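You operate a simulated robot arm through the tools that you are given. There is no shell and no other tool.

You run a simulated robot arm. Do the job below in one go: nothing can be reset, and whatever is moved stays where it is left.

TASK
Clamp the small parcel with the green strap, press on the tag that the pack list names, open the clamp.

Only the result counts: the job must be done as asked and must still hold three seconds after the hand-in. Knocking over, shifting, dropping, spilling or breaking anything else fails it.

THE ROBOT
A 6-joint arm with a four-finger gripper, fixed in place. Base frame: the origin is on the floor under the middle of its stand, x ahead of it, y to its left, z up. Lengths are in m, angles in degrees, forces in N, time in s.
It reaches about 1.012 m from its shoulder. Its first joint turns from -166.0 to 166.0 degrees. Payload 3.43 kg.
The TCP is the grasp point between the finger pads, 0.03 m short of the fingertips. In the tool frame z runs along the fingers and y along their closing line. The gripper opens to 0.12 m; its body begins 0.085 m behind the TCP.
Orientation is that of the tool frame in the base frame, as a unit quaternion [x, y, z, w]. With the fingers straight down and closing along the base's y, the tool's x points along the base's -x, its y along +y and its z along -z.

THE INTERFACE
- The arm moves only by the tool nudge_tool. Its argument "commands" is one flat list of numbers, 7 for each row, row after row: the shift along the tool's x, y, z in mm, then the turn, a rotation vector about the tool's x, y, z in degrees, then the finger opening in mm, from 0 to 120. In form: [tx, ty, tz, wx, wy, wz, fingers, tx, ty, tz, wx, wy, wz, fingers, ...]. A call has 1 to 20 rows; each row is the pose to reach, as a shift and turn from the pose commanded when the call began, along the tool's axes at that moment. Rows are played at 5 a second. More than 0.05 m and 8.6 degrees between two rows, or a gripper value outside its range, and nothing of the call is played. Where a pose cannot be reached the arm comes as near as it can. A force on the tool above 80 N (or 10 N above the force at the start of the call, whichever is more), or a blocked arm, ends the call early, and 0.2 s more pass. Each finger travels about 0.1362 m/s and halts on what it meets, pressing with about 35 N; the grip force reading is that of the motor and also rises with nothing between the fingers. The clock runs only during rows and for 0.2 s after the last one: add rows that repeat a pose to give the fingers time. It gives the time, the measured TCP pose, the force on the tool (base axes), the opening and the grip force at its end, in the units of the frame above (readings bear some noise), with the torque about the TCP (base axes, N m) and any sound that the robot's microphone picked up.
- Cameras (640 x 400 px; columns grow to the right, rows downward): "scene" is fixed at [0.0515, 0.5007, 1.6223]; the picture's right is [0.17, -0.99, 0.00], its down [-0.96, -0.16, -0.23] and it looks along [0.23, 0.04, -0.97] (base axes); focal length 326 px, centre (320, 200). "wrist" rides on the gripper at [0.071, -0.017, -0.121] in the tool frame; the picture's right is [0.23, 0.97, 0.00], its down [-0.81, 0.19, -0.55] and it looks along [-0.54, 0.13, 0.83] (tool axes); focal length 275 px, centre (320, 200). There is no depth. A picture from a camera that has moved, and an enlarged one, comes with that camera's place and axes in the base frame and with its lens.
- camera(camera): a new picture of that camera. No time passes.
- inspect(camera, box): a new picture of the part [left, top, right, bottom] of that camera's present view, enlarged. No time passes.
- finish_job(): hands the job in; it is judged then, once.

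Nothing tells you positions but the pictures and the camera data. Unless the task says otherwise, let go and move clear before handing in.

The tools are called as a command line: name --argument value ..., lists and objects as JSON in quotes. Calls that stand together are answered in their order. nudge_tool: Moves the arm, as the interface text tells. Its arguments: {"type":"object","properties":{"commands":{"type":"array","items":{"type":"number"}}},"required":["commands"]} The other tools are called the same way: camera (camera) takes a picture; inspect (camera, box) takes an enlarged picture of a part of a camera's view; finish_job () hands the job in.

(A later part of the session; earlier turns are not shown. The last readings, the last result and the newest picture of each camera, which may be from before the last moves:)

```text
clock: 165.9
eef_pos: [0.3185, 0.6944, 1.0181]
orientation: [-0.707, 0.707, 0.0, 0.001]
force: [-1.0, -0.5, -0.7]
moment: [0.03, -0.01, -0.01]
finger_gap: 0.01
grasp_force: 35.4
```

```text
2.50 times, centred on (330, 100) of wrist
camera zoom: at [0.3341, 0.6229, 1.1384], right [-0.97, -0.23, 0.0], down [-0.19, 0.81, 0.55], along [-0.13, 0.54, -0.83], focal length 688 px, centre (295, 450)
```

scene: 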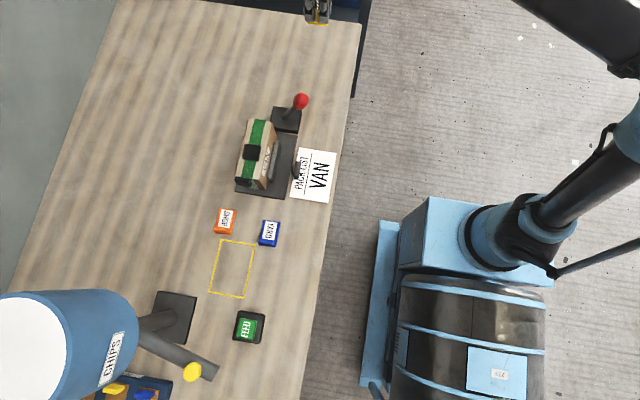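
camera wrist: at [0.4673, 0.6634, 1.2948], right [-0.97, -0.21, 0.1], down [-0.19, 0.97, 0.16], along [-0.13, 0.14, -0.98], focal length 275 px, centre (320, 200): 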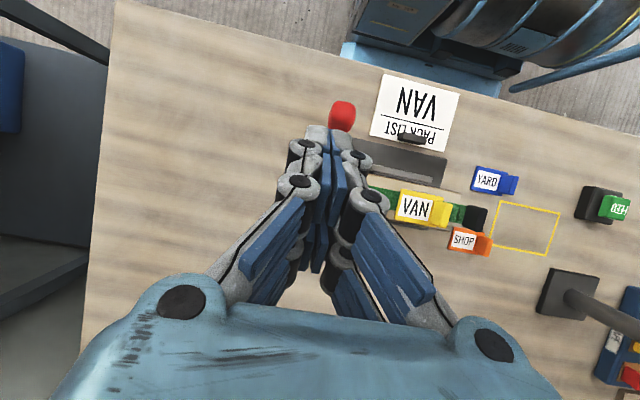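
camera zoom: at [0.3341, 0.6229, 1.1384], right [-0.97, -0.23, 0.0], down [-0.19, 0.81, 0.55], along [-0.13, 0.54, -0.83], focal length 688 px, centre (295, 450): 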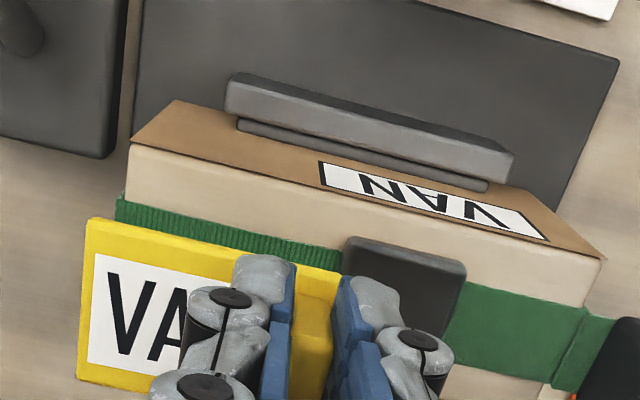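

nudge_tool --commands '[0, 0, 15, 0, 0, 0, 0, 0, 0, 28, 0, 0, 0, 0, 0, 0, 34, 0, 0, 0, 0, 0, 0, 36, 0, 0, 0, 0, 0, 0, 37, 0, 0, 0, 0]'

nudge_tool --commands '[0, 0, 1, 0, 0, 0, 0, 0, 0, 2, 0, 0, 0, 0]'

nudge_tool --commands '[0, 0, 1, 0, 0, 0, 0, 0, 0, 1, 0, 0, 0, 0, 0, 0, 1, 0, 0, 0, 0, 0, 0, 1, 0, 0, 0, 0, 0, 0, 1, 0, 0, 0, 0]'

```text
clock: 167.1
eef_pos: [0.3182, 0.6944, 0.9807]
orientation: [0.707, -0.707, 0.001, -0.002]
force: [0.5, 0.0, 0.0]
moment: [-0.02, 0.0, -0.02]
finger_gap: 0.01
grasp_force: 35.1
```

```text
clock: 167.7
eef_pos: [0.3176, 0.6942, 0.9795]
orientation: [-0.707, 0.707, 0.001, 0.001]
force: [-2.3, 5.9, 16.9]
moment: [0.19, -0.01, 0.1]
finger_gap: 0.0099
grasp_force: 35.0
```

```text
clock: 168.9
eef_pos: [0.318, 0.6929, 0.9779]
orientation: [0.707, -0.707, 0.0, -0.002]
force: [1.4, 10.6, 33.3]
moment: [0.32, -0.08, 0.23]
finger_gap: 0.0096
grasp_force: 34.9
```

Now unloading very slowly.

nudge_tool --commands '[0, 0, -0.5, 0, 0, 0, 0, 0, 0, -1, 0, 0, 0, 0]'

nudge_tool --commands '[0, 0, -0.5, 0, 0, 0, 0, 0, 0, -0.5, 0, 0, 0, 0]'

nudge_tool --commands '[0, 0, -0.5, 0, 0, 0, 0, 0, 0, -0.5, 0, 0, 0, 0]'

nudge_tool --commands '[0, 0, -0.5, 0, 0, 0, 0, 0, 0, -0.5, 0, 0, 0, 0]'

nudge_tool --commands '[0, 0, -0.5, 0, 0, 0, 0, 0, 0, -0.5, 0, 0, 0, 0]'

```text
clock: 169.5
eef_pos: [0.3182, 0.6931, 0.9786]
orientation: [0.708, -0.706, 0.0, -0.001]
force: [-7.6, 12.0, 15.4]
moment: [0.43, 0.18, 0.23]
finger_gap: 0.01
grasp_force: 35.1
```

```text
clock: 170.1
eef_pos: [0.3192, 0.6933, 0.9799]
orientation: [0.707, -0.707, 0.0, -0.001]
force: [-0.2, 0.5, 0.2]
moment: [-0.04, 0.02, 0.02]
finger_gap: 0.0103
grasp_force: 35.2
```

```text
clock: 170.7
eef_pos: [0.3183, 0.6938, 0.9799]
orientation: [-0.706, 0.708, 0.0, 0.001]
force: [0.0, -0.1, 0.4]
moment: [0.02, -0.02, -0.01]
finger_gap: 0.0099
grasp_force: 35.2
```

```text
clock: 171.3
eef_pos: [0.3198, 0.6942, 0.9799]
orientation: [0.707, -0.707, 0.001, -0.002]
force: [0.5, -1.1, -0.8]
moment: [0.01, -0.01, 0.0]
finger_gap: 0.0099
grasp_force: 34.4
```

```text
clock: 171.9
eef_pos: [0.3192, 0.6925, 0.9808]
orientation: [0.707, -0.707, 0.0, -0.001]
force: [-0.3, 0.4, -1.0]
moment: [0.0, 0.01, 0.02]
finger_gap: 0.0098
grasp_force: 35.4
```

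No adhesion at all. Before going on, I want to see the tag's underside – it may show how it attaches. I'll take it off the bench and tip it so the scene camera can see the bottom face.

nudge_tool --commands '[0, 0, -40, 0, 0, 0, 0, 0, 0, -85, 0, 0, 0, 0, 0, 0, -130, 0, 0, 0, 0, 40, -10, -150, 0, 0, 0, 0, 80, -30, -160, 0, 0, 0, 0, 120, -50, -165, 0, 0, 0, 0, 160, -70, -165, 0, 0, 0, 0, 200, -90, -165, 0, 0, 0, 0, 240, -110, -165, 0, 0, 0, 0, 280, -125, -165, 0, 0, 0, 0, 320, -130, -165, 0, 0, 0, 0, 340, -130, -165, 0, 0, 0, 0, 340, -130, -165, 0, 0, 0, 0]'

nudge_tool --commands '[0, 0, 0, -8, 0, 0, 0, 0, 0, 0, -16, 0, 0, 0, 0, 0, 0, -24, 0, 0, 0, 0, 0, 0, -32, 0, 0, 0, 0, 0, 0, -40, 0, 0, 0, 0, 0, 0, -48, 0, 0, 0, 0, 0, 0, -56, 0, 0, 0, 0, 0, 0, -64, 0, 0, 0, 0, 0, 0, -72, 0, 0, 0, 0, 0, 0, -80, 0, 0, 0]'

camera --camera "scene"

```text
clock: 174.7
eef_pos: [0.4496, 0.3548, 1.1449]
orientation: [0.707, -0.707, 0.0, -0.001]
force: [0.0, -0.4, 0.5]
moment: [0.0, 0.02, 0.0]
finger_gap: 0.0099
grasp_force: 35.1
```

```text
clock: 176.9
eef_pos: [0.2869, 0.4885, 1.1483]
orientation: [-0.53, 0.567, 0.469, -0.422]
force: [-0.8, -0.3, -0.9]
moment: [0.0, -0.05, 0.0]
finger_gap: 0.0099
grasp_force: 34.9
out of reach, approached as far as the arm can: row 5, 6, 7, 8, 9, 10
```

```text
taken
```

scene: 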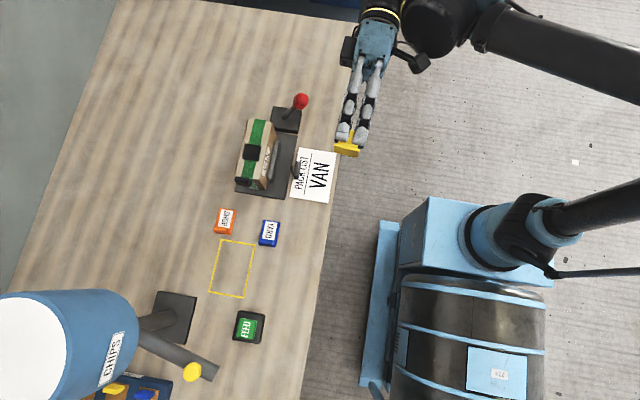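

The arm tipped the tag (drifting a bit due to reach). Let me see its underside.

inspect --camera "scene" --box '[310, 100, 400, 170]'

inspect --camera "scene" --box '[325, 130, 370, 165]'

```text
5.71 times, centred on (355, 135) of scene
camera zoom: at [0.0515, 0.5007, 1.6223], right [0.17, -0.99, 0.0], down [-0.96, -0.16, -0.23], along [0.23, 0.04, -0.97], focal length 1864 px, centre (120, 571)
```

zoom: 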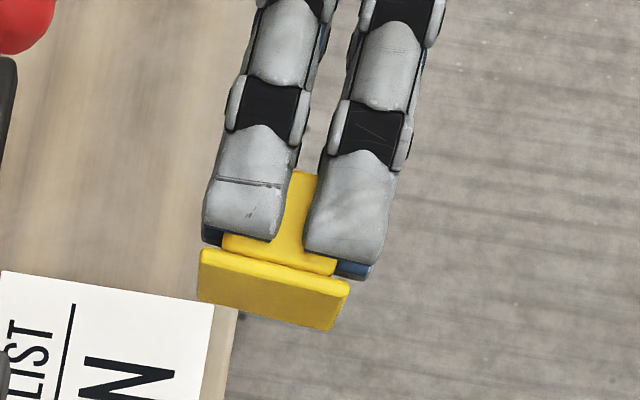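

```text
11.43 times, centred on (348, 148) of scene
camera zoom: at [0.0515, 0.5007, 1.6223], right [0.17, -0.99, 0.0], down [-0.96, -0.16, -0.23], along [0.23, 0.04, -0.97], focal length 3727 px, centre (6, 800)
```

zoom: 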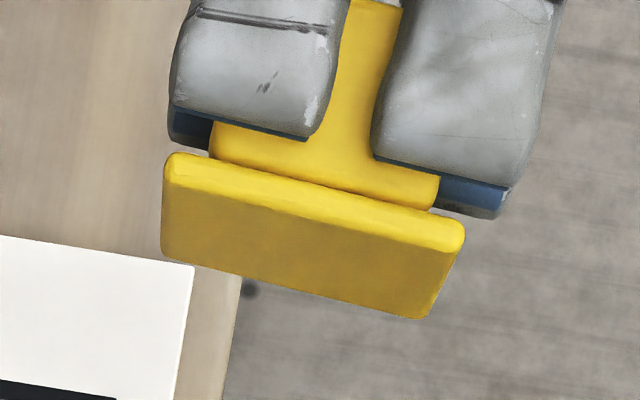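

The underside is a plain flat plate, so it's simply pressed onto a surface. I'll level the tool again, then check from straight above whether the parcel is really squeezed between jaw and fence (or still has a gap at the back).

nudge_tool --commands '[0, 0, 0, 8, 0, 0, 0, 0, 0, 0, 16, 0, 0, 0, 0, 0, 0, 24, 0, 0, 0, 0, 0, 0, 32, 0, 0, 0, 0, 0, 0, 40, 0, 0, 0, 0, 0, 0, 48, 0, 0, 0, 0, 0, 0, 56, 0, 0, 0, 0, 0, 0, 64, 0, 0, 0, 0, 0, 0, 72, 0, 0, 0, 0, 0, 0, 80, 0, 0, 0]'

camera --camera "scene"

```text
clock: 179.1
eef_pos: [0.2924, 0.4849, 1.1461]
orientation: [-0.677, 0.736, -0.006, 0.017]
force: [0.2, 0.3, -0.2]
moment: [0.0, 0.03, 0.02]
finger_gap: 0.01
grasp_force: 35.0
```

```text
taken
```

scene: 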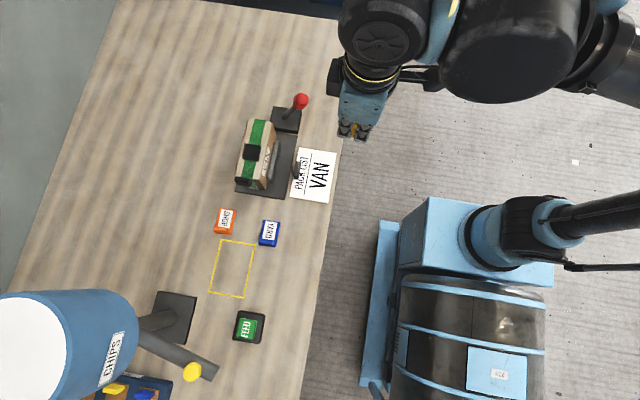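

nudge_tool --commands '[0, 0, 0, -0.9, 0.5, -2.4, 0, 0, 0, 0, -1.8, 1.0, -4.8, 0, 0, 0, 0, -1.8, 1.0, -4.8, 0]'

```text
clock: 179.9
eef_pos: [0.2933, 0.4849, 1.1458]
orientation: [-0.707, 0.707, 0.001, 0.0]
force: [0.4, -0.9, 0.0]
moment: [-0.02, -0.02, -0.01]
finger_gap: 0.0099
grasp_force: 35.4
```

nudge_tool --commands '[-30, -30, 0, 0, 4, 0, 0, -60, -60, 0, 0, 8, 0, 0, -95, -90, 0, 0, 12, 0, 0, -130, -120, 0, 0, 16, 0, 0, -165, -150, -5, 0, 20, 0, 0, -205, -157, -10, 0, 25, 0, 0, -250, -157, -10, 0, 25, 0, 0, -250, -157, -10, 0, 25, 0, 0]'

camera --camera "wrist"

inspect --camera "wrist" --box '[365, 90, 495, 200]'

```text
clock: 181.7
eef_pos: [0.4485, 0.7355, 1.1506]
orientation: [0.691, -0.689, 0.154, 0.153]
force: [1.0, 1.3, -2.7]
moment: [-0.2, 0.05, -0.01]
finger_gap: 0.0099
grasp_force: 35.0
```

```text
taken
camera wrist: at [0.465, 0.7215, 1.2896], right [-0.97, -0.21, 0.1], down [-0.19, 0.97, 0.16], along [-0.13, 0.13, -0.98], focal length 275 px, centre (320, 200)
```

wrist: 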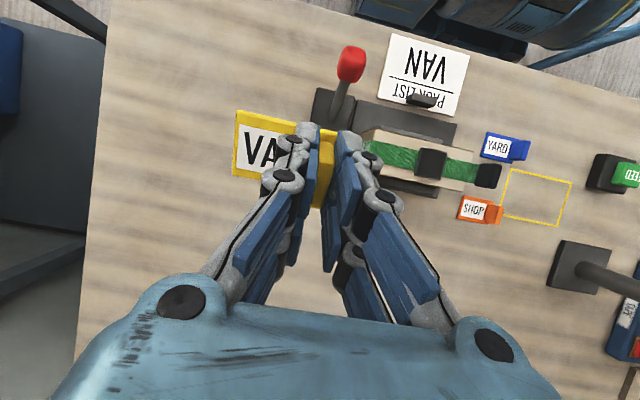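

```text
3.64 times, centred on (430, 145) of wrist
camera zoom: at [0.465, 0.7215, 1.2896], right [-0.97, -0.21, 0.1], down [-0.19, 0.97, 0.16], along [-0.13, 0.13, -0.98], focal length 1001 px, centre (-80, 400)
```

zoom: 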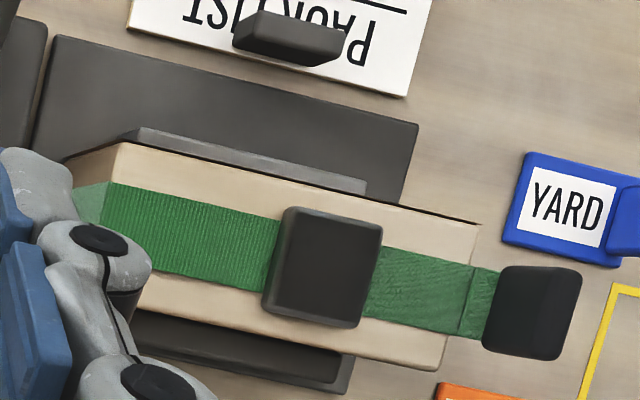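

inspect --camera "wrist" --box '[395, 165, 475, 205]'

inspect --camera "wrist" --box '[405, 130, 505, 200]'

```text
8.00 times, centred on (435, 185) of wrist
camera zoom: at [0.465, 0.7215, 1.2896], right [-0.97, -0.21, 0.1], down [-0.19, 0.97, 0.16], along [-0.13, 0.13, -0.98], focal length 2202 px, centre (-600, 320)
```

zoom: 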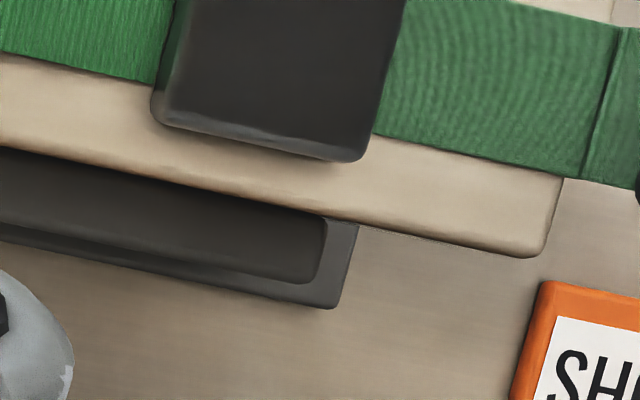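

```text
5.71 times, centred on (455, 165) of wrist
camera zoom: at [0.465, 0.7215, 1.2896], right [-0.97, -0.21, 0.1], down [-0.19, 0.97, 0.16], along [-0.13, 0.13, -0.98], focal length 1573 px, centre (-451, 400)
```

zoom: 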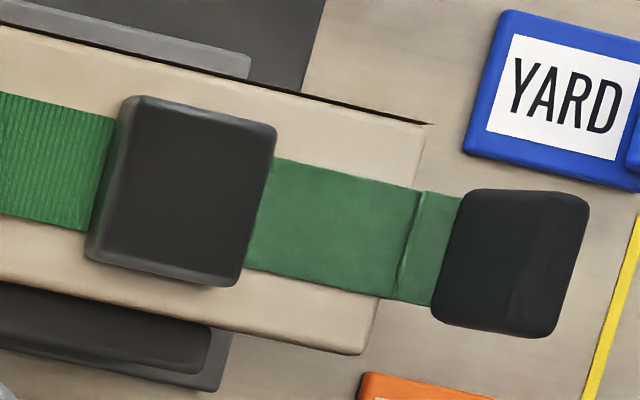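

The parcel is squeezed tight between jaw and fence, so the clamp is right. I'll take one closer look at the strapped parcels in the stack to understand what the top block is on them.

nudge_tool --commands '[35, 0, 8, 0, -4, 0, 0, 70, 0, 18, 0, -8, 0, 0, 105, 0, 28, 0, -12, 0, 0, 140, 0, 38, 0, -16, 0, 0, 175, 0, 48, 0, -20, 0, 0, 210, 0, 58, 0, -25, 0, 0, 245, 0, 66, 0, -25, 0, 0, 279, 0, 75, 0, -25, 0, 0, 279, 0, 75, 0, -25, 0, 0]'

nudge_tool --commands '[0, 48, 0, 0, 0, 0, 0, 0, 96, 0, 0, 0, 0, 0, 0, 144, 0, 0, 0, 0, 0, 0, 192, 0, 0, 0, 0, 0, 0, 240, 0, 0, 0, 0, 0, 0, 288, 0, 0, 0, 0, 0, 0, 336, 0, 0, 0, 0, 0, 0, 384, 0, 0, 0, 0, 0, 0, 432, 0, 0, 0, 0, 0, 0, 480, 0, 0, 0, 0, 0, 0, 528, 0, 0, 0, 0, 0, 0, 576, 0, 0, 0, 0, 0, 0, 624, 0, 0, 0, 0, 0, 0, 672, 0, 0, 0, 0, 0, 0, 720, 0, 0, 0, 0, 0, 0, 768, 0, 0, 0, 0, 0, 0, 816, 0, 0, 0, 0, 0, 0, 864, 0, 0, 0, 0, 0, 0, 912, 0, 0, 0, 0, 0, 0, 960, 0, 0, 0, 0, 0]'

camera --camera "wrist"

```text
clock: 183.7
eef_pos: [0.449, 0.4503, 1.2061]
orientation: [0.707, -0.707, 0.0, 0.0]
force: [0.3, 0.2, 0.1]
moment: [0.0, 0.01, 0.04]
finger_gap: 0.0099
grasp_force: 34.9
```

```text
clock: 187.9
eef_pos: [-0.4322, 0.4432, 1.1799]
orientation: [-0.7, 0.714, 0.0, -0.001]
force: [-0.1, 0.2, -0.4]
moment: [-0.05, 0.04, 0.01]
finger_gap: 0.0097
grasp_force: 34.8
out of reach, approached as far as the arm can: row 19, 20
```

```text
taken
camera wrist: at [-0.4168, 0.3708, 1.3018], right [-0.98, -0.21, 0.0], down [-0.17, 0.81, 0.55], along [-0.12, 0.54, -0.83], focal length 275 px, centre (320, 200)
```

wrist: 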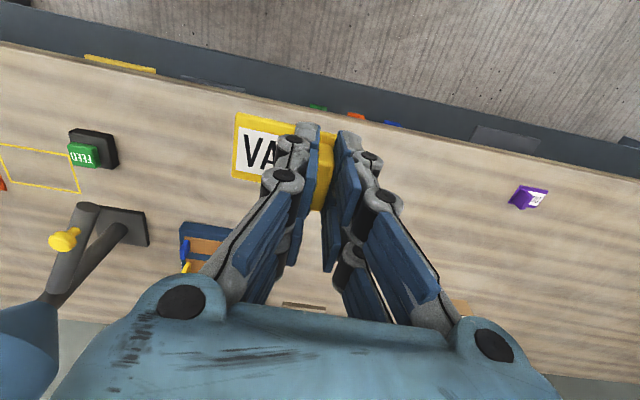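

nudge_tool --commands '[0, 0, 0, 0, -8, 0, 0, 0, 0, 0, 0, -16, 0, 0, 0, 0, 0, 0, -24, 0, 0, 0, 0, 0, 0, -28, 0, 0]'

camera --camera "wrist"

inspect --camera "wrist" --box '[430, 200, 560, 330]'

```text
clock: 188.9
eef_pos: [-0.4517, 0.4321, 1.1753]
orientation: [0.687, -0.685, -0.171, -0.171]
force: [0.0, 0.2, 0.2]
moment: [0.03, 0.0, 0.02]
finger_gap: 0.0098
grasp_force: 35.3
```

```text
taken
camera wrist: at [-0.4357, 0.3147, 1.2478], right [-0.97, -0.2, -0.11], down [-0.19, 0.46, 0.87], along [-0.13, 0.87, -0.48], focal length 275 px, centre (320, 200)
```

wrist: 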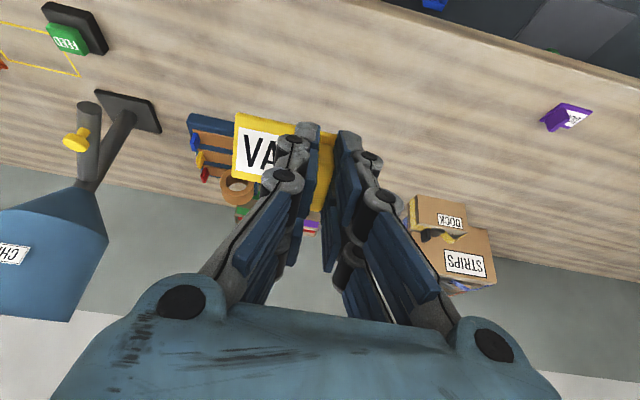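

```text
3.08 times, centred on (495, 265) of wrist
camera zoom: at [-0.4357, 0.3147, 1.2478], right [-0.97, -0.2, -0.11], down [-0.19, 0.46, 0.87], along [-0.13, 0.87, -0.48], focal length 847 px, centre (-218, 0)
```

zoom: 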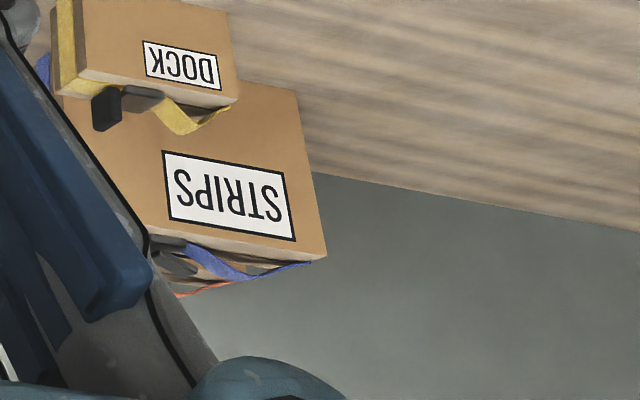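

On the other parcels the ribbon bulges up where ours lies flat – that flat ribbon area next to the buckle is clearly the free place for a tag on a tightened parcel. I'll go back; next I'll try the tag there turned half round (handle at the parcel's outer end).

nudge_tool --commands '[0, 0, 0, 0, 7, 0, 0, 0, 0, 0, 0, 14, 0, 0, 0, 0, 0, 0, 21, 0, 0, 0, 0, 0, 0, 28, 0, 0, 0, 0, 0, 0, 28, 0, 0]'

nudge_tool --commands '[0, -48, 0, 0, 0, 0, 0, 0, -96, 0, 0, 0, 0, 0, 0, -144, 0, 0, 0, 0, 0, 0, -192, 0, 0, 0, 0, 0, 0, -240, 0, 0, 0, 0, 0, 0, -288, 0, 0, 0, 0, 0, 0, -336, 0, 0, 0, 0, 0, 0, -384, 0, 0, 0, 0, 0, 0, -432, 0, 0, 0, 0, 0, 0, -480, 0, 0, 0, 0, 0, 0, -528, 0, 0, 0, 0, 0, 0, -576, 0, 0, 0, 0, 0, 0, -624, 0, 0, 0, 0, 0, 0, -672, 0, 0, 0, 0, 0, 0, -720, 0, 0, 0, 0, 0, 0, -768, 0, 0, 0, 0, 0, 0, -800, 0, 0, 0, 0, 0, 0, -800, 0, 0, 0, 0, 0]'

```text
clock: 190.1
eef_pos: [-0.4465, 0.4323, 1.1736]
orientation: [-0.707, 0.708, 0.0, -0.001]
force: [1.3, 0.3, -0.6]
moment: [-0.02, 0.01, 0.01]
finger_gap: 0.0097
grasp_force: 35.4
```

```text
clock: 193.9
eef_pos: [0.3439, 0.4342, 1.1745]
orientation: [0.708, -0.706, 0.0, 0.0]
force: [-0.3, 0.4, -0.2]
moment: [0.02, 0.01, 0.0]
finger_gap: 0.0098
grasp_force: 34.9
```

nudge_tool --commands '[0, 0, 0, 0, 0, 8, 0, 0, 0, 0, 0, 0, 16, 0, 0, 0, 0, 0, 0, 24, 0, 0, 0, 0, 0, 0, 32, 0, 0, 0, 0, 0, 0, 40, 0, 0, 0, 0, 0, 0, 48, 0, 0, 0, 0, 0, 0, 56, 0, 0, 0, 0, 0, 0, 64, 0, 0, 0, 0, 0, 0, 72, 0, 0, 0, 0, 0, 0, 80, 0, 0, 0, 0, 0, 0, 88, 0, 0, 0, 0, 0, 0, 90, 0]'

nudge_tool --commands '[0, 0, 0, 0, 0, 8, 0, 0, 0, 0, 0, 0, 16, 0, 0, 0, 0, 0, 0, 24, 0, 0, 0, 0, 0, 0, 32, 0, 0, 0, 0, 0, 0, 40, 0, 0, 0, 0, 0, 0, 48, 0, 0, 0, 0, 0, 0, 56, 0, 0, 0, 0, 0, 0, 64, 0, 0, 0, 0, 0, 0, 72, 0, 0, 0, 0, 0, 0, 80, 0, 0, 0, 0, 0, 0, 88, 0, 0, 0, 0, 0, 0, 90, 0]'

camera --camera "scene"

```text
clock: 196.5
eef_pos: [0.3476, 0.4333, 1.1741]
orientation: [0.0, 1.0, 0.0, 0.0]
force: [-0.1, -0.2, 0.1]
moment: [0.01, -0.06, -0.02]
finger_gap: 0.0096
grasp_force: 35.2
```

```text
clock: 199.1
eef_pos: [0.348, 0.4334, 1.1742]
orientation: [0.707, 0.707, 0.0, 0.0]
force: [0.4, 0.5, -0.9]
moment: [-0.02, 0.0, -0.01]
finger_gap: 0.0097
grasp_force: 35.2
```

```text
taken
```

scene: 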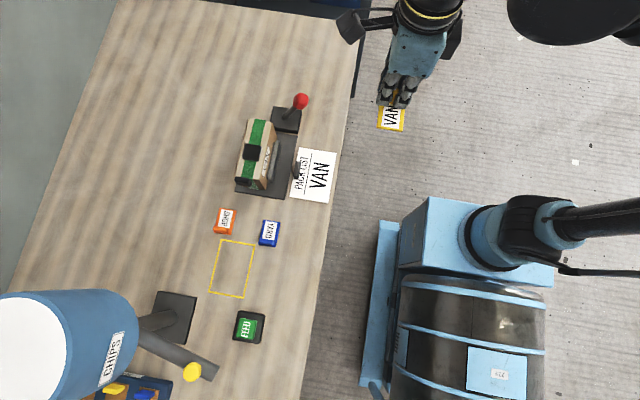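

The tag now reads the same way as the pack list. Moving it over the ribbon area with the fin at the outer end.

nudge_tool --commands '[40, 2, 10, 0, 0, 0, 0, 80, 5, 20, 0, 0, 0, 0, 120, 8, 30, 0, 0, 0, 0, 160, 10, 40, 0, 0, 0, 0, 200, 12, 60, 0, 0, 0, 0, 235, 14, 80, 0, 0, 0, 0, 261, 14, 105, 0, 0, 0, 0, 261, 14, 125, 0, 0, 0, 0, 261, 14, 125, 0, 0, 0, 0]'

camera --camera "wrist"

inspect --camera "wrist" --box '[210, 40, 430, 200]'

inspect --camera "scene" --box '[210, 70, 350, 210]'

```text
clock: 201.1
eef_pos: [0.3601, 0.6969, 1.0494]
orientation: [0.706, 0.708, -0.001, 0.0]
force: [0.3, 0.2, 0.0]
moment: [0.0, 0.02, 0.02]
finger_gap: 0.0097
grasp_force: 34.9
```

```text
taken
camera wrist: at [0.3422, 0.7694, 1.1691], right [0.97, 0.23, 0.0], down [0.19, -0.81, 0.55], along [0.13, -0.54, -0.83], focal length 275 px, centre (320, 200)
```

wrist: 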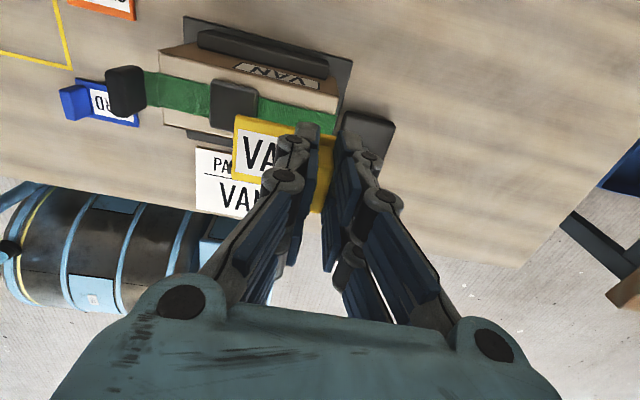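

```text
2.50 times, centred on (320, 120) of wrist
camera zoom: at [0.3422, 0.7694, 1.1691], right [0.97, 0.23, 0.0], down [0.19, -0.81, 0.55], along [0.13, -0.54, -0.83], focal length 688 px, centre (320, 400)
```

zoom: 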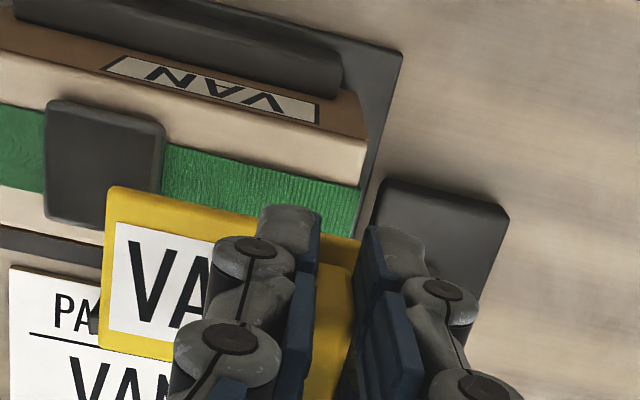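

```text
2.86 times, centred on (280, 140) of scene
camera zoom: at [0.0515, 0.5007, 1.6223], right [0.17, -0.99, 0.0], down [-0.96, -0.16, -0.23], along [0.23, 0.04, -0.97], focal length 932 px, centre (434, 371)
```

zoom: 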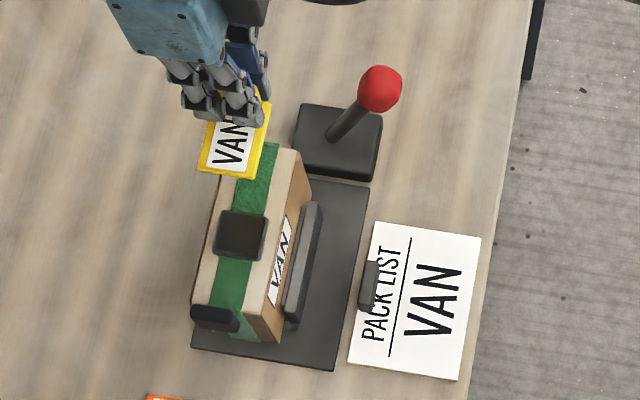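

nudge_tool --commands '[-1, 2.5, 25, 0, 0, 0, 0, -1, 2.5, 50, 0, 0, 0, 0, -1, 2.5, 62, 0, 0, 0, 0, -1, 2.5, 67, 0, 0, 0, 0, -1, 2.5, 67, 0, 0, 0, 0]'

inspect --camera "wrist" --box '[210, 40, 430, 200]'

nudge_tool --commands '[0, 0, 1, 0, 0, 0, 0, 0, 0, 2, 0, 0, 0, 0, 0, 0, 3, 0, 0, 0, 0]'

```text
clock: 202.3
eef_pos: [0.363, 0.6969, 0.9808]
orientation: [0.707, 0.707, -0.001, 0.0]
force: [-1.0, -0.4, -0.9]
moment: [0.01, 0.01, 0.02]
finger_gap: 0.0099
grasp_force: 35.0
```

```text
2.50 times, centred on (320, 120) of wrist
camera zoom: at [0.3452, 0.7679, 1.1007], right [0.97, 0.23, 0.0], down [0.19, -0.81, 0.55], along [0.13, -0.54, -0.83], focal length 688 px, centre (320, 400)
```

zoom: 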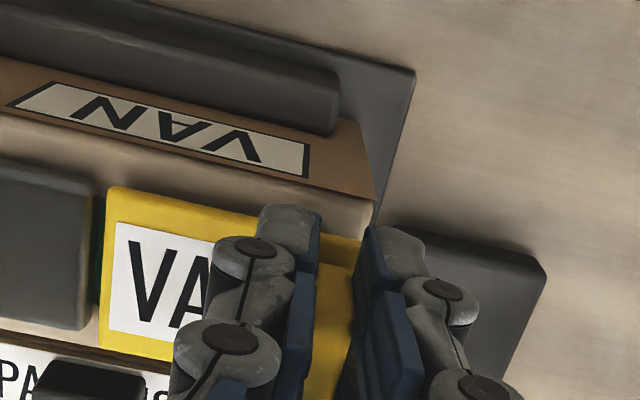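

```text
clock: 203.1
eef_pos: [0.3647, 0.6953, 0.9798]
orientation: [0.707, 0.707, 0.001, 0.0]
force: [-0.1, -0.3, 0.7]
moment: [0.01, 0.0, 0.02]
finger_gap: 0.0097
grasp_force: 35.2
```

nudge_tool --commands '[0, 0, 1, 0, 0, 0, 0, 0, 0, 2, 0, 0, 0, 0, 0, 0, 2, 0, 0, 0, 0]'

nudge_tool --commands '[0, 0, 1, 0, 0, 0, 0, 0, 0, 1.5, 0, 0, 0, 0, 0, 0, 1.5, 0, 0, 0, 0, 0, 0, 1.5, 0, 0, 0, 0, 0, 0, 1.5, 0, 0, 0, 0]'

```text
clock: 203.9
eef_pos: [0.3627, 0.6944, 0.9769]
orientation: [0.706, 0.708, 0.0, 0.0]
force: [0.0, -0.9, 1.6]
moment: [-0.02, 0.0, 0.03]
finger_gap: 0.0096
grasp_force: 35.2
```

```text
clock: 205.1
eef_pos: [0.3625, 0.6945, 0.9777]
orientation: [0.706, 0.708, 0.0, 0.0]
force: [-2.7, 0.1, 28.7]
moment: [-0.26, 0.15, 0.01]
finger_gap: 0.0098
grasp_force: 35.1
```

29 N held for a second. Unloading slowly.

nudge_tool --commands '[0, 0, 0.5, 0, 0, 0, 0, 0, 0, 0.5, 0, 0, 0, 0, 0, 0, 0.5, 0, 0, 0, 0]'

nudge_tool --commands '[0, 0, -1, 0, 0, 0, 0, 0, 0, -2, 0, 0, 0, 0]'

nudge_tool --commands '[0, 0, -1, 0, 0, 0, 0, 0, 0, -2, 0, 0, 0, 0]'

nudge_tool --commands '[0, 0, -1, 0, 0, 0, 0, 0, 0, -2, 0, 0, 0, 0]'

inspect --camera "wrist" --box '[210, 40, 430, 200]'

```text
clock: 205.9
eef_pos: [0.3638, 0.6941, 0.9764]
orientation: [0.706, 0.708, 0.0, 0.001]
force: [2.0, 2.2, 34.3]
moment: [-0.24, 0.04, -0.01]
finger_gap: 0.0099
grasp_force: 35.1
```

```text
clock: 206.5
eef_pos: [0.3641, 0.6952, 0.9767]
orientation: [0.706, 0.708, 0.0, -0.001]
force: [-5.5, -9.1, -7.7]
moment: [-0.27, 0.03, 0.15]
finger_gap: 0.01
grasp_force: 34.5
```

```text
clock: 207.1
eef_pos: [0.3645, 0.6936, 0.9796]
orientation: [0.706, 0.708, 0.0, 0.0]
force: [1.1, 0.8, -0.2]
moment: [0.01, 0.04, 0.01]
finger_gap: 0.0098
grasp_force: 35.0
```

```text
clock: 207.7
eef_pos: [0.363, 0.6943, 0.9824]
orientation: [0.706, 0.708, 0.0, 0.001]
force: [-0.7, -0.2, -0.8]
moment: [-0.01, -0.02, 0.01]
finger_gap: 0.0098
grasp_force: 35.4
```

```text
2.50 times, centred on (320, 120) of wrist
camera zoom: at [0.3459, 0.7667, 1.1027], right [0.97, 0.23, 0.0], down [0.19, -0.81, 0.55], along [0.13, -0.54, -0.83], focal length 688 px, centre (320, 400)
```

zoom: 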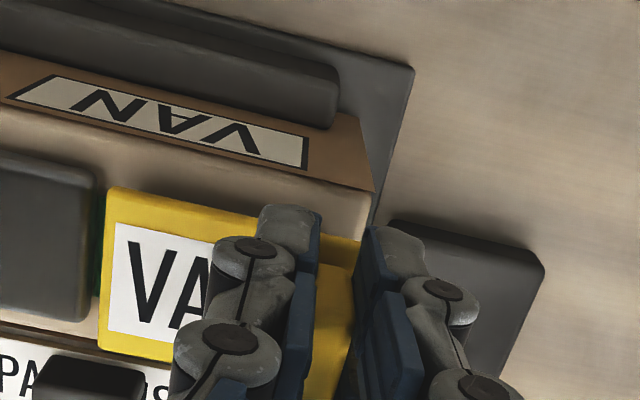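

Interesting: here on the ribbon the unloading reading again shows a real pull-down (−7.7 N) that never occurs on the pad – so the tag does stick here, and I've been peeling it off by pulling. This time I'll press it, release without pulling, then press again from above.

nudge_tool --commands '[0, 0, 2, 0, 0, 0, 0, 0, 0, 4, 0, 0, 0, 0, 0, 0, 5, 0, 0, 0, 0]'

nudge_tool --commands '[0, 0, 1, 0, 0, 0, 0, 0, 0, 2, 0, 0, 0, 0, 0, 0, 2, 0, 0, 0, 0]'

```text
clock: 208.5
eef_pos: [0.3635, 0.6942, 0.9769]
orientation: [0.706, 0.708, 0.001, 0.0]
force: [0.0, -0.3, 0.1]
moment: [-0.01, -0.01, 0.01]
finger_gap: 0.0096
grasp_force: 35.2
```

```text
clock: 209.3
eef_pos: [0.3632, 0.6933, 0.9761]
orientation: [0.707, 0.708, 0.0, 0.0]
force: [8.8, 4.9, 34.1]
moment: [0.03, -0.16, -0.06]
finger_gap: 0.0096
grasp_force: 35.4
```

nudge_tool --commands '[0, 0, -0.5, 0, 0, 0, 0, 0, 0, -1, 0, 0, 0, 0, 0, 0, -1, 0, 0, 0, 12, 0, 0, -1, 0, 0, 0, 16, 0, 0, -1, 0, 0, 0, 24, 0, 0, -1, 0, 0, 0, 24]'

nudge_tool --commands '[0, 0, -10, 0, 0, 0, 24, 0, 0, -25, 0, 0, 0, 24, 0, 0, -45, 0, 0, 0, 24, 0, 0, -70, 0, 0, 0, 24, 0, 0, -90, 0, 0, 0, 20, 0, 0, -90, 0, 0, 0, 0, 0, 0, -90, 0, 0, 0, 0]'

inspect --camera "wrist" --box '[210, 20, 430, 180]'

inspect --camera "scene" --box '[225, 100, 315, 190]'

```text
clock: 210.7
eef_pos: [0.3616, 0.6925, 0.9748]
orientation: [0.707, 0.707, 0.0, 0.001]
force: [-0.1, 1.0, 0.1]
moment: [0.0, 0.01, 0.01]
finger_gap: 0.0239
grasp_force: 0.2
```

```text
clock: 212.3
eef_pos: [0.3643, 0.6959, 1.0668]
orientation: [0.706, 0.708, 0.0, -0.001]
force: [0.5, 0.3, 0.3]
moment: [0.05, 0.02, 0.01]
finger_gap: 0.0
grasp_force: 33.5
```

```text
2.50 times, centred on (320, 100) of wrist
camera zoom: at [0.3477, 0.7672, 1.1864], right [0.97, 0.23, 0.0], down [0.19, -0.81, 0.55], along [0.13, -0.54, -0.83], focal length 688 px, centre (320, 450)
```

zoom: 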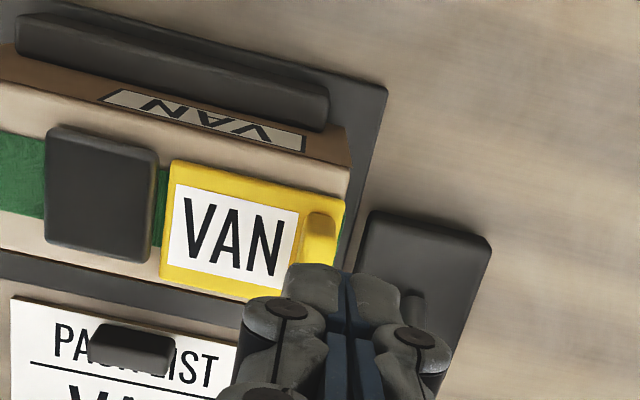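

```text
4.44 times, centred on (270, 145) of scene
camera zoom: at [0.0515, 0.5007, 1.6223], right [0.17, -0.99, 0.0], down [-0.96, -0.16, -0.23], along [0.23, 0.04, -0.97], focal length 1450 px, centre (542, 444)
```

zoom: 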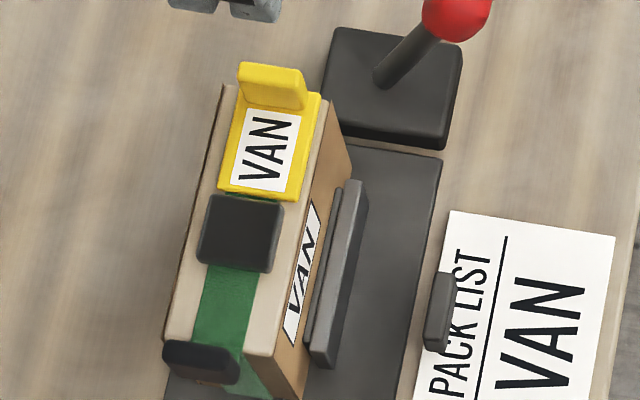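

The tag sits flat, reading the same way as the pack list. Now pressing from above with closed fingers near the plate's centre.

nudge_tool --commands '[-1, -16, 0, 0, 0, 0, 0, -1, -31, 0, 0, 0, 0, 0, -1, -31, 30, 0, 0, 0, 0, -1, -31, 60, 0, 0, 0, 0, -1, -31, 80, 0, 0, 0, 0, -1, -31, 90, 0, 0, 0, 0, -1, -31, 93, 0, 0, 0, 0]'

inspect --camera "wrist" --box '[210, 50, 430, 210]'

nudge_tool --commands '[0, 0, 1, 0, 0, 0, 0, 0, 0, 2, 0, 0, 0, 0]'

```text
clock: 213.9
eef_pos: [0.3336, 0.6926, 0.9724]
orientation: [0.705, 0.71, -0.001, -0.001]
force: [-0.9, 0.3, 5.0]
moment: [0.04, 0.05, -0.01]
finger_gap: 0.0061
grasp_force: 33.3
```

```text
2.50 times, centred on (320, 130) of wrist
camera zoom: at [0.3156, 0.765, 1.0924], right [0.97, 0.24, 0.0], down [0.2, -0.81, 0.55], along [0.13, -0.54, -0.83], focal length 688 px, centre (320, 375)
```

zoom: 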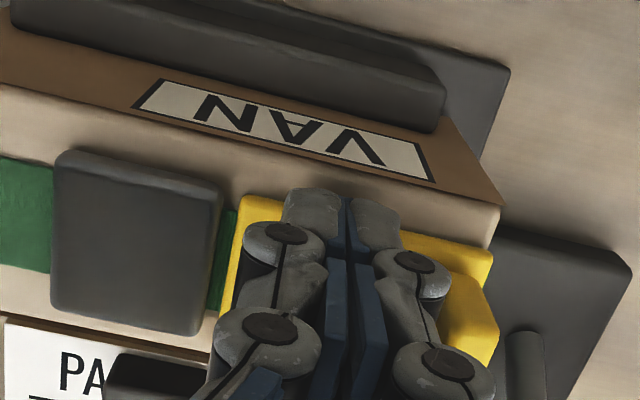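

```text
clock: 214.5
eef_pos: [0.333, 0.692, 0.9717]
orientation: [0.705, 0.709, 0.0, -0.001]
force: [1.3, 6.0, 43.0]
moment: [0.06, -0.08, 0.06]
finger_gap: 0.0063
grasp_force: 32.9
```

43 N. A bit more and holding for two seconds.

nudge_tool --commands '[0, 0, 0.7, 0, 0, 0, 0, 0, 0, 0.7, 0, 0, 0, 0, 0, 0, 0.7, 0, 0, 0, 0, 0, 0, 0.7, 0, 0, 0, 0, 0, 0, 0.7, 0, 0, 0, 0, 0, 0, 0.7, 0, 0, 0, 0, 0, 0, 0.7, 0, 0, 0, 0, 0, 0, 0.7, 0, 0, 0, 0, 0, 0, 0.7, 0, 0, 0, 0, 0, 0, 0.7, 0, 0, 0, 0]'

nudge_tool --commands '[0, 0, -1, 0, 0, 0, 0, 0, 0, -3, 0, 0, 0, 0, 0, 0, -8, 0, 0, 0, 0, 0, 0, -25, 0, 0, 0, 0, 0, 0, -50, 0, 0, 0, 0, 0, 0, -70, 0, 0, 0, 0]'

inspect --camera "wrist" --box '[210, 20, 430, 180]'

inspect --camera "scene" --box '[225, 100, 315, 190]'

```text
clock: 216.7
eef_pos: [0.3316, 0.6924, 0.9714]
orientation: [0.704, 0.71, 0.0, -0.002]
force: [8.3, 10.7, 72.5]
moment: [0.18, -0.24, 0.1]
finger_gap: 0.0061
grasp_force: 33.5
```

```text
clock: 218.1
eef_pos: [0.3332, 0.6938, 1.0393]
orientation: [0.704, 0.71, -0.001, 0.0]
force: [-1.0, 0.1, -0.4]
moment: [0.0, -0.05, -0.01]
finger_gap: 0.0
grasp_force: 33.4
```

```text
2.50 times, centred on (320, 100) of wrist
camera zoom: at [0.3153, 0.765, 1.1601], right [0.97, 0.24, 0.0], down [0.2, -0.81, 0.55], along [0.13, -0.54, -0.83], focal length 688 px, centre (320, 450)
```

zoom: 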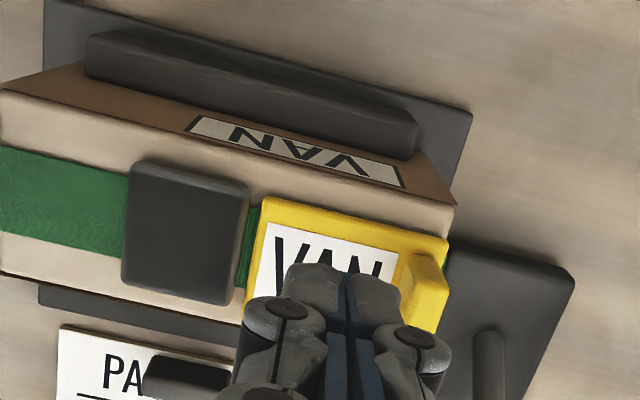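

```text
4.44 times, centred on (270, 145) of scene
camera zoom: at [0.0515, 0.5007, 1.6223], right [0.17, -0.99, 0.0], down [-0.96, -0.16, -0.23], along [0.23, 0.04, -0.97], focal length 1450 px, centre (542, 444)
```

zoom: 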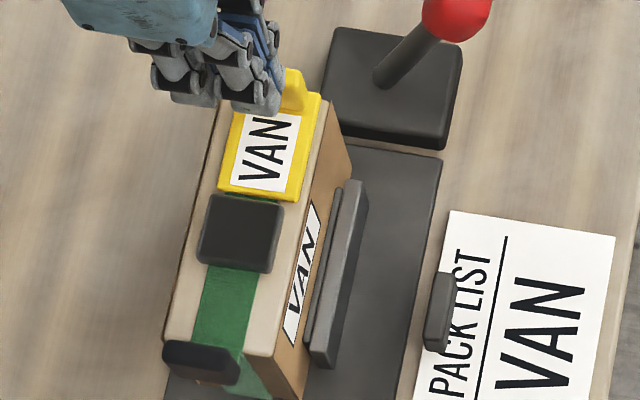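

The tag did not move under 72 N. For a gentle check that it is stuck, I'll nudge the fin sideways with only a few newtons.

nudge_tool --commands '[0, -2, 20, 0, 0, 0, 0, 0, -2, 40, 0, 0, 0, 0, 0, -2, 55, 0, 0, 0, 0, 0, -2, 62, 0, 0, 0, 0, 0, -2, 62, 0, 0, 0, 0]'

nudge_tool --commands '[0, 1, 0, 0, 0, 0, 0, 0, 2, 0, 0, 0, 0, 0, 0, 3, 0, 0, 0, 0, 0]'

nudge_tool --commands '[0, 1, 0, 0, 0, 0, 0, 0, 1, 0, 0, 0, 0, 0]'

inspect --camera "wrist" --box '[210, 50, 430, 210]'

```text
clock: 219.3
eef_pos: [0.3322, 0.6927, 0.978]
orientation: [0.704, 0.71, -0.001, -0.001]
force: [0.2, -0.6, -0.2]
moment: [0.0, -0.02, -0.02]
finger_gap: 0.0
grasp_force: 34.0
```

```text
clock: 220.1
eef_pos: [0.3335, 0.6934, 0.9781]
orientation: [0.705, 0.709, -0.001, -0.001]
force: [-0.4, 0.1, 0.1]
moment: [-0.01, -0.02, 0.0]
finger_gap: 0.0
grasp_force: 33.2
```

```text
clock: 220.7
eef_pos: [0.3349, 0.6935, 0.9785]
orientation: [0.705, 0.709, 0.0, 0.0]
force: [0.1, -0.5, -0.2]
moment: [0.01, -0.02, 0.05]
finger_gap: 0.0001
grasp_force: 33.3
```

```text
2.50 times, centred on (320, 130) of wrist
camera zoom: at [0.3171, 0.7655, 1.0983], right [0.97, 0.24, 0.0], down [0.2, -0.81, 0.55], along [0.13, -0.54, -0.83], focal length 688 px, centre (320, 375)
```

zoom: 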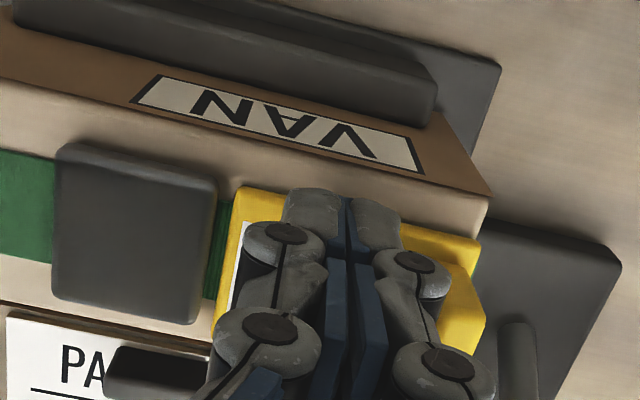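

nudge_tool --commands '[0, 0.5, 0, 0, 0, 0, 0, 0, 1, 0, 0, 0, 0, 0]'

nudge_tool --commands '[0, 0.5, 0, 0, 0, 0, 0, 0, 1, 0, 0, 0, 0, 0]'

nudge_tool --commands '[0, 0.5, 0, 0, 0, 0, 0, 0, 1, 0, 0, 0, 0, 0]'

inspect --camera "wrist" --box '[210, 50, 430, 210]'

```text
clock: 221.3
eef_pos: [0.3357, 0.6929, 0.9774]
orientation: [0.706, 0.708, 0.0, 0.0]
force: [0.5, 0.2, -1.1]
moment: [0.04, 0.01, 0.02]
finger_gap: 0.0001
grasp_force: 33.5
```

```text
clock: 221.9
eef_pos: [0.3364, 0.6938, 0.978]
orientation: [0.706, 0.709, 0.001, 0.0]
force: [0.1, 0.3, 0.5]
moment: [0.03, 0.02, 0.01]
finger_gap: 0.0
grasp_force: 33.3
```

```text
clock: 222.5
eef_pos: [0.3378, 0.6929, 0.9779]
orientation: [0.707, 0.708, 0.0, 0.0]
force: [0.3, -0.5, 0.0]
moment: [-0.02, 0.03, 0.0]
finger_gap: 0.0
grasp_force: 33.8
```

```text
2.50 times, centred on (320, 130) of wrist
camera zoom: at [0.3198, 0.7656, 1.0982], right [0.97, 0.23, 0.0], down [0.19, -0.81, 0.55], along [0.13, -0.54, -0.83], focal length 688 px, centre (320, 375)
```

zoom: 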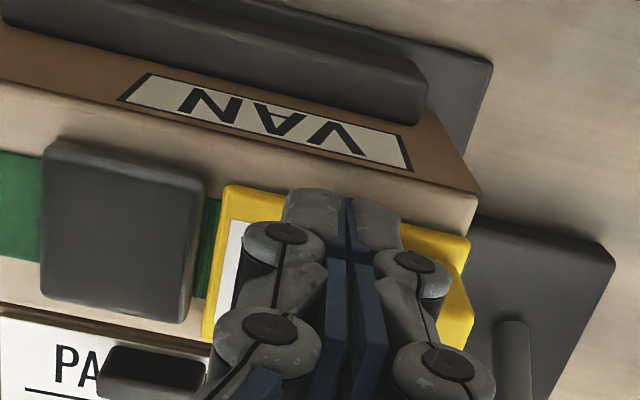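

nudge_tool --commands '[0, 0.5, 0, 0, 0, 0, 0, 0, 1, 0, 0, 0, 0, 0]'

nudge_tool --commands '[0, 0.5, 0, 0, 0, 0, 0, 0, 1, 0, 0, 0, 0, 0]'

nudge_tool --commands '[0, 0.5, 0, 0, 0, 0, 0, 0, 1, 0, 0, 0, 0, 0]'

nudge_tool --commands '[0, 0.5, 0, 0, 0, 0, 0, 0, 1, 0, 0, 0, 0, 0]'

inspect --camera "wrist" --box '[210, 50, 430, 210]'

```text
clock: 223.1
eef_pos: [0.3391, 0.6952, 0.9787]
orientation: [0.707, 0.708, 0.0, 0.0]
force: [0.7, 0.5, -0.4]
moment: [-0.01, -0.01, 0.01]
finger_gap: 0.0005
grasp_force: 32.6
```

```text
clock: 223.7
eef_pos: [0.3396, 0.6949, 0.978]
orientation: [0.706, 0.708, 0.0, 0.0]
force: [0.0, 0.1, -0.7]
moment: [0.02, 0.0, -0.04]
finger_gap: 0.0
grasp_force: 33.4
```

```text
clock: 224.3
eef_pos: [0.34, 0.6937, 0.9783]
orientation: [0.707, 0.708, 0.0, -0.001]
force: [0.4, 1.1, 0.0]
moment: [-0.02, -0.01, 0.01]
finger_gap: 0.0001
grasp_force: 33.0
```

```text
clock: 224.9
eef_pos: [0.341, 0.6938, 0.9785]
orientation: [0.706, 0.709, 0.0, 0.0]
force: [-0.5, 0.9, -0.8]
moment: [-0.02, 0.0, -0.02]
finger_gap: 0.0
grasp_force: 33.4
```

```text
2.50 times, centred on (320, 130) of wrist
camera zoom: at [0.3232, 0.7662, 1.0984], right [0.97, 0.23, 0.0], down [0.19, -0.81, 0.55], along [0.13, -0.54, -0.83], focal length 688 px, centre (320, 375)
```

zoom: 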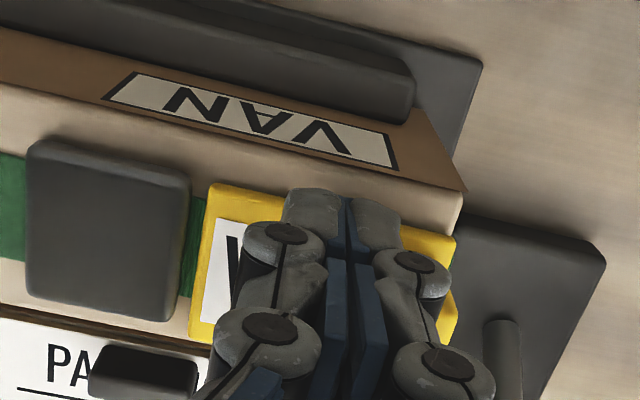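

nudge_tool --commands '[0, 1, 0, 0, 0, 0, 0, 0, 2, 0, 0, 0, 0, 0]'

nudge_tool --commands '[0, 0.5, 0, 0, 0, 0, 0, 0, 1, 0, 0, 0, 0, 0]'

nudge_tool --commands '[0, 0.5, 0, 0, 0, 0, 0, 0, 1, 0, 0, 0, 0, 0]'

nudge_tool --commands '[0, 0.5, 0, 0, 0, 0, 0, 0, 1, 0, 0, 0, 0, 0]'

inspect --camera "wrist" --box '[210, 50, 430, 210]'

```text
clock: 225.5
eef_pos: [0.3426, 0.6928, 0.9773]
orientation: [0.706, 0.708, 0.0, -0.001]
force: [-3.2, 0.3, 0.4]
moment: [0.01, 0.01, -0.03]
finger_gap: 0.0
grasp_force: 33.5
```

```text
clock: 226.1
eef_pos: [0.3433, 0.6942, 0.9778]
orientation: [0.707, 0.707, 0.001, 0.001]
force: [-3.9, 1.6, 0.5]
moment: [0.01, 0.02, -0.03]
finger_gap: 0.0
grasp_force: 33.4
```

```text
clock: 226.7
eef_pos: [0.3436, 0.6932, 0.9785]
orientation: [0.707, 0.707, 0.0, 0.0]
force: [-7.1, 3.2, 0.2]
moment: [0.02, 0.05, 0.0]
finger_gap: 0.0
grasp_force: 33.6
```

```text
clock: 227.3
eef_pos: [0.3469, 0.6931, 0.9783]
orientation: [0.707, 0.707, 0.001, 0.0]
force: [-0.5, 0.2, -0.2]
moment: [-0.02, -0.02, 0.01]
finger_gap: 0.0
grasp_force: 34.1
```

```text
2.50 times, centred on (320, 130) of wrist
camera zoom: at [0.3289, 0.7654, 1.098], right [0.97, 0.23, 0.0], down [0.19, -0.81, 0.55], along [0.13, -0.54, -0.83], focal length 688 px, centre (320, 375)
```

zoom: 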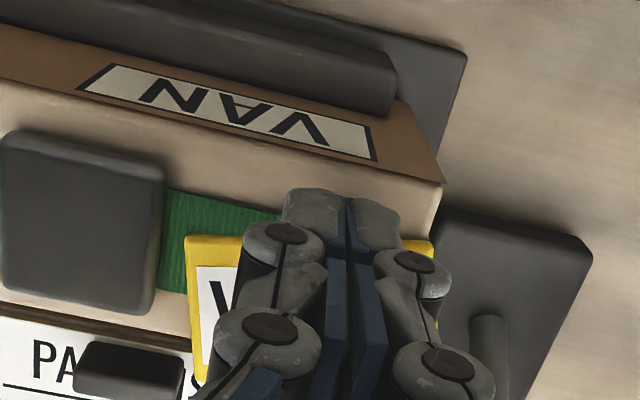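

That settles it: the tag was stuck – it resisted up to about 7 N before it let go. So pressing it onto the ribbon area is right. My nudge shifted it; let me lift away and see where it is now.

nudge_tool --commands '[0, -2, 0, 0, 0, 0, 0, 0, -3, -5, 0, 0, 0, 0, 0, -3, -30, 0, 0, 0, 0, 0, -3, -70, 0, 0, 0, 0, 0, -3, -90, 0, 0, 0, 0, 0, -3, -90, 0, 0, 0, 0]'

inspect --camera "wrist" --box '[210, 20, 430, 180]'

inspect --camera "scene" --box '[225, 100, 315, 190]'

```text
clock: 228.7
eef_pos: [0.3418, 0.6937, 1.0684]
orientation: [0.707, 0.707, 0.001, 0.0]
force: [-0.4, -0.2, -0.8]
moment: [-0.01, 0.03, 0.02]
finger_gap: 0.0001
grasp_force: 33.6
```

```text
2.50 times, centred on (320, 100) of wrist
camera zoom: at [0.3245, 0.7652, 1.1878], right [0.97, 0.23, 0.0], down [0.19, -0.81, 0.55], along [0.13, -0.54, -0.83], focal length 688 px, centre (320, 450)
```

zoom: 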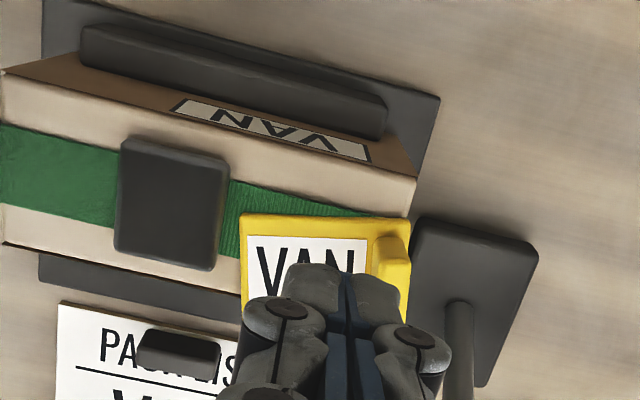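

```text
4.44 times, centred on (270, 145) of scene
camera zoom: at [0.0515, 0.5007, 1.6223], right [0.17, -0.99, 0.0], down [-0.96, -0.16, -0.23], along [0.23, 0.04, -0.97], focal length 1450 px, centre (542, 444)
```

zoom: 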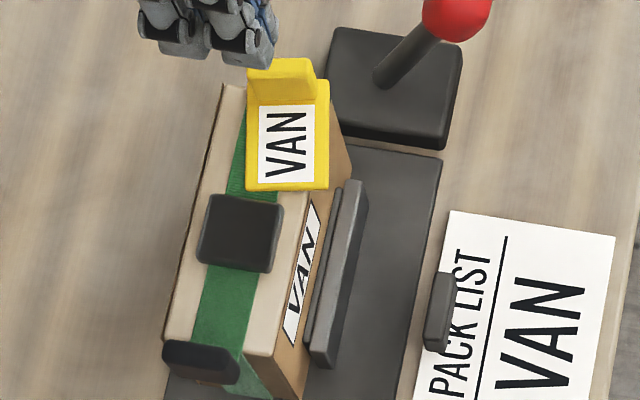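

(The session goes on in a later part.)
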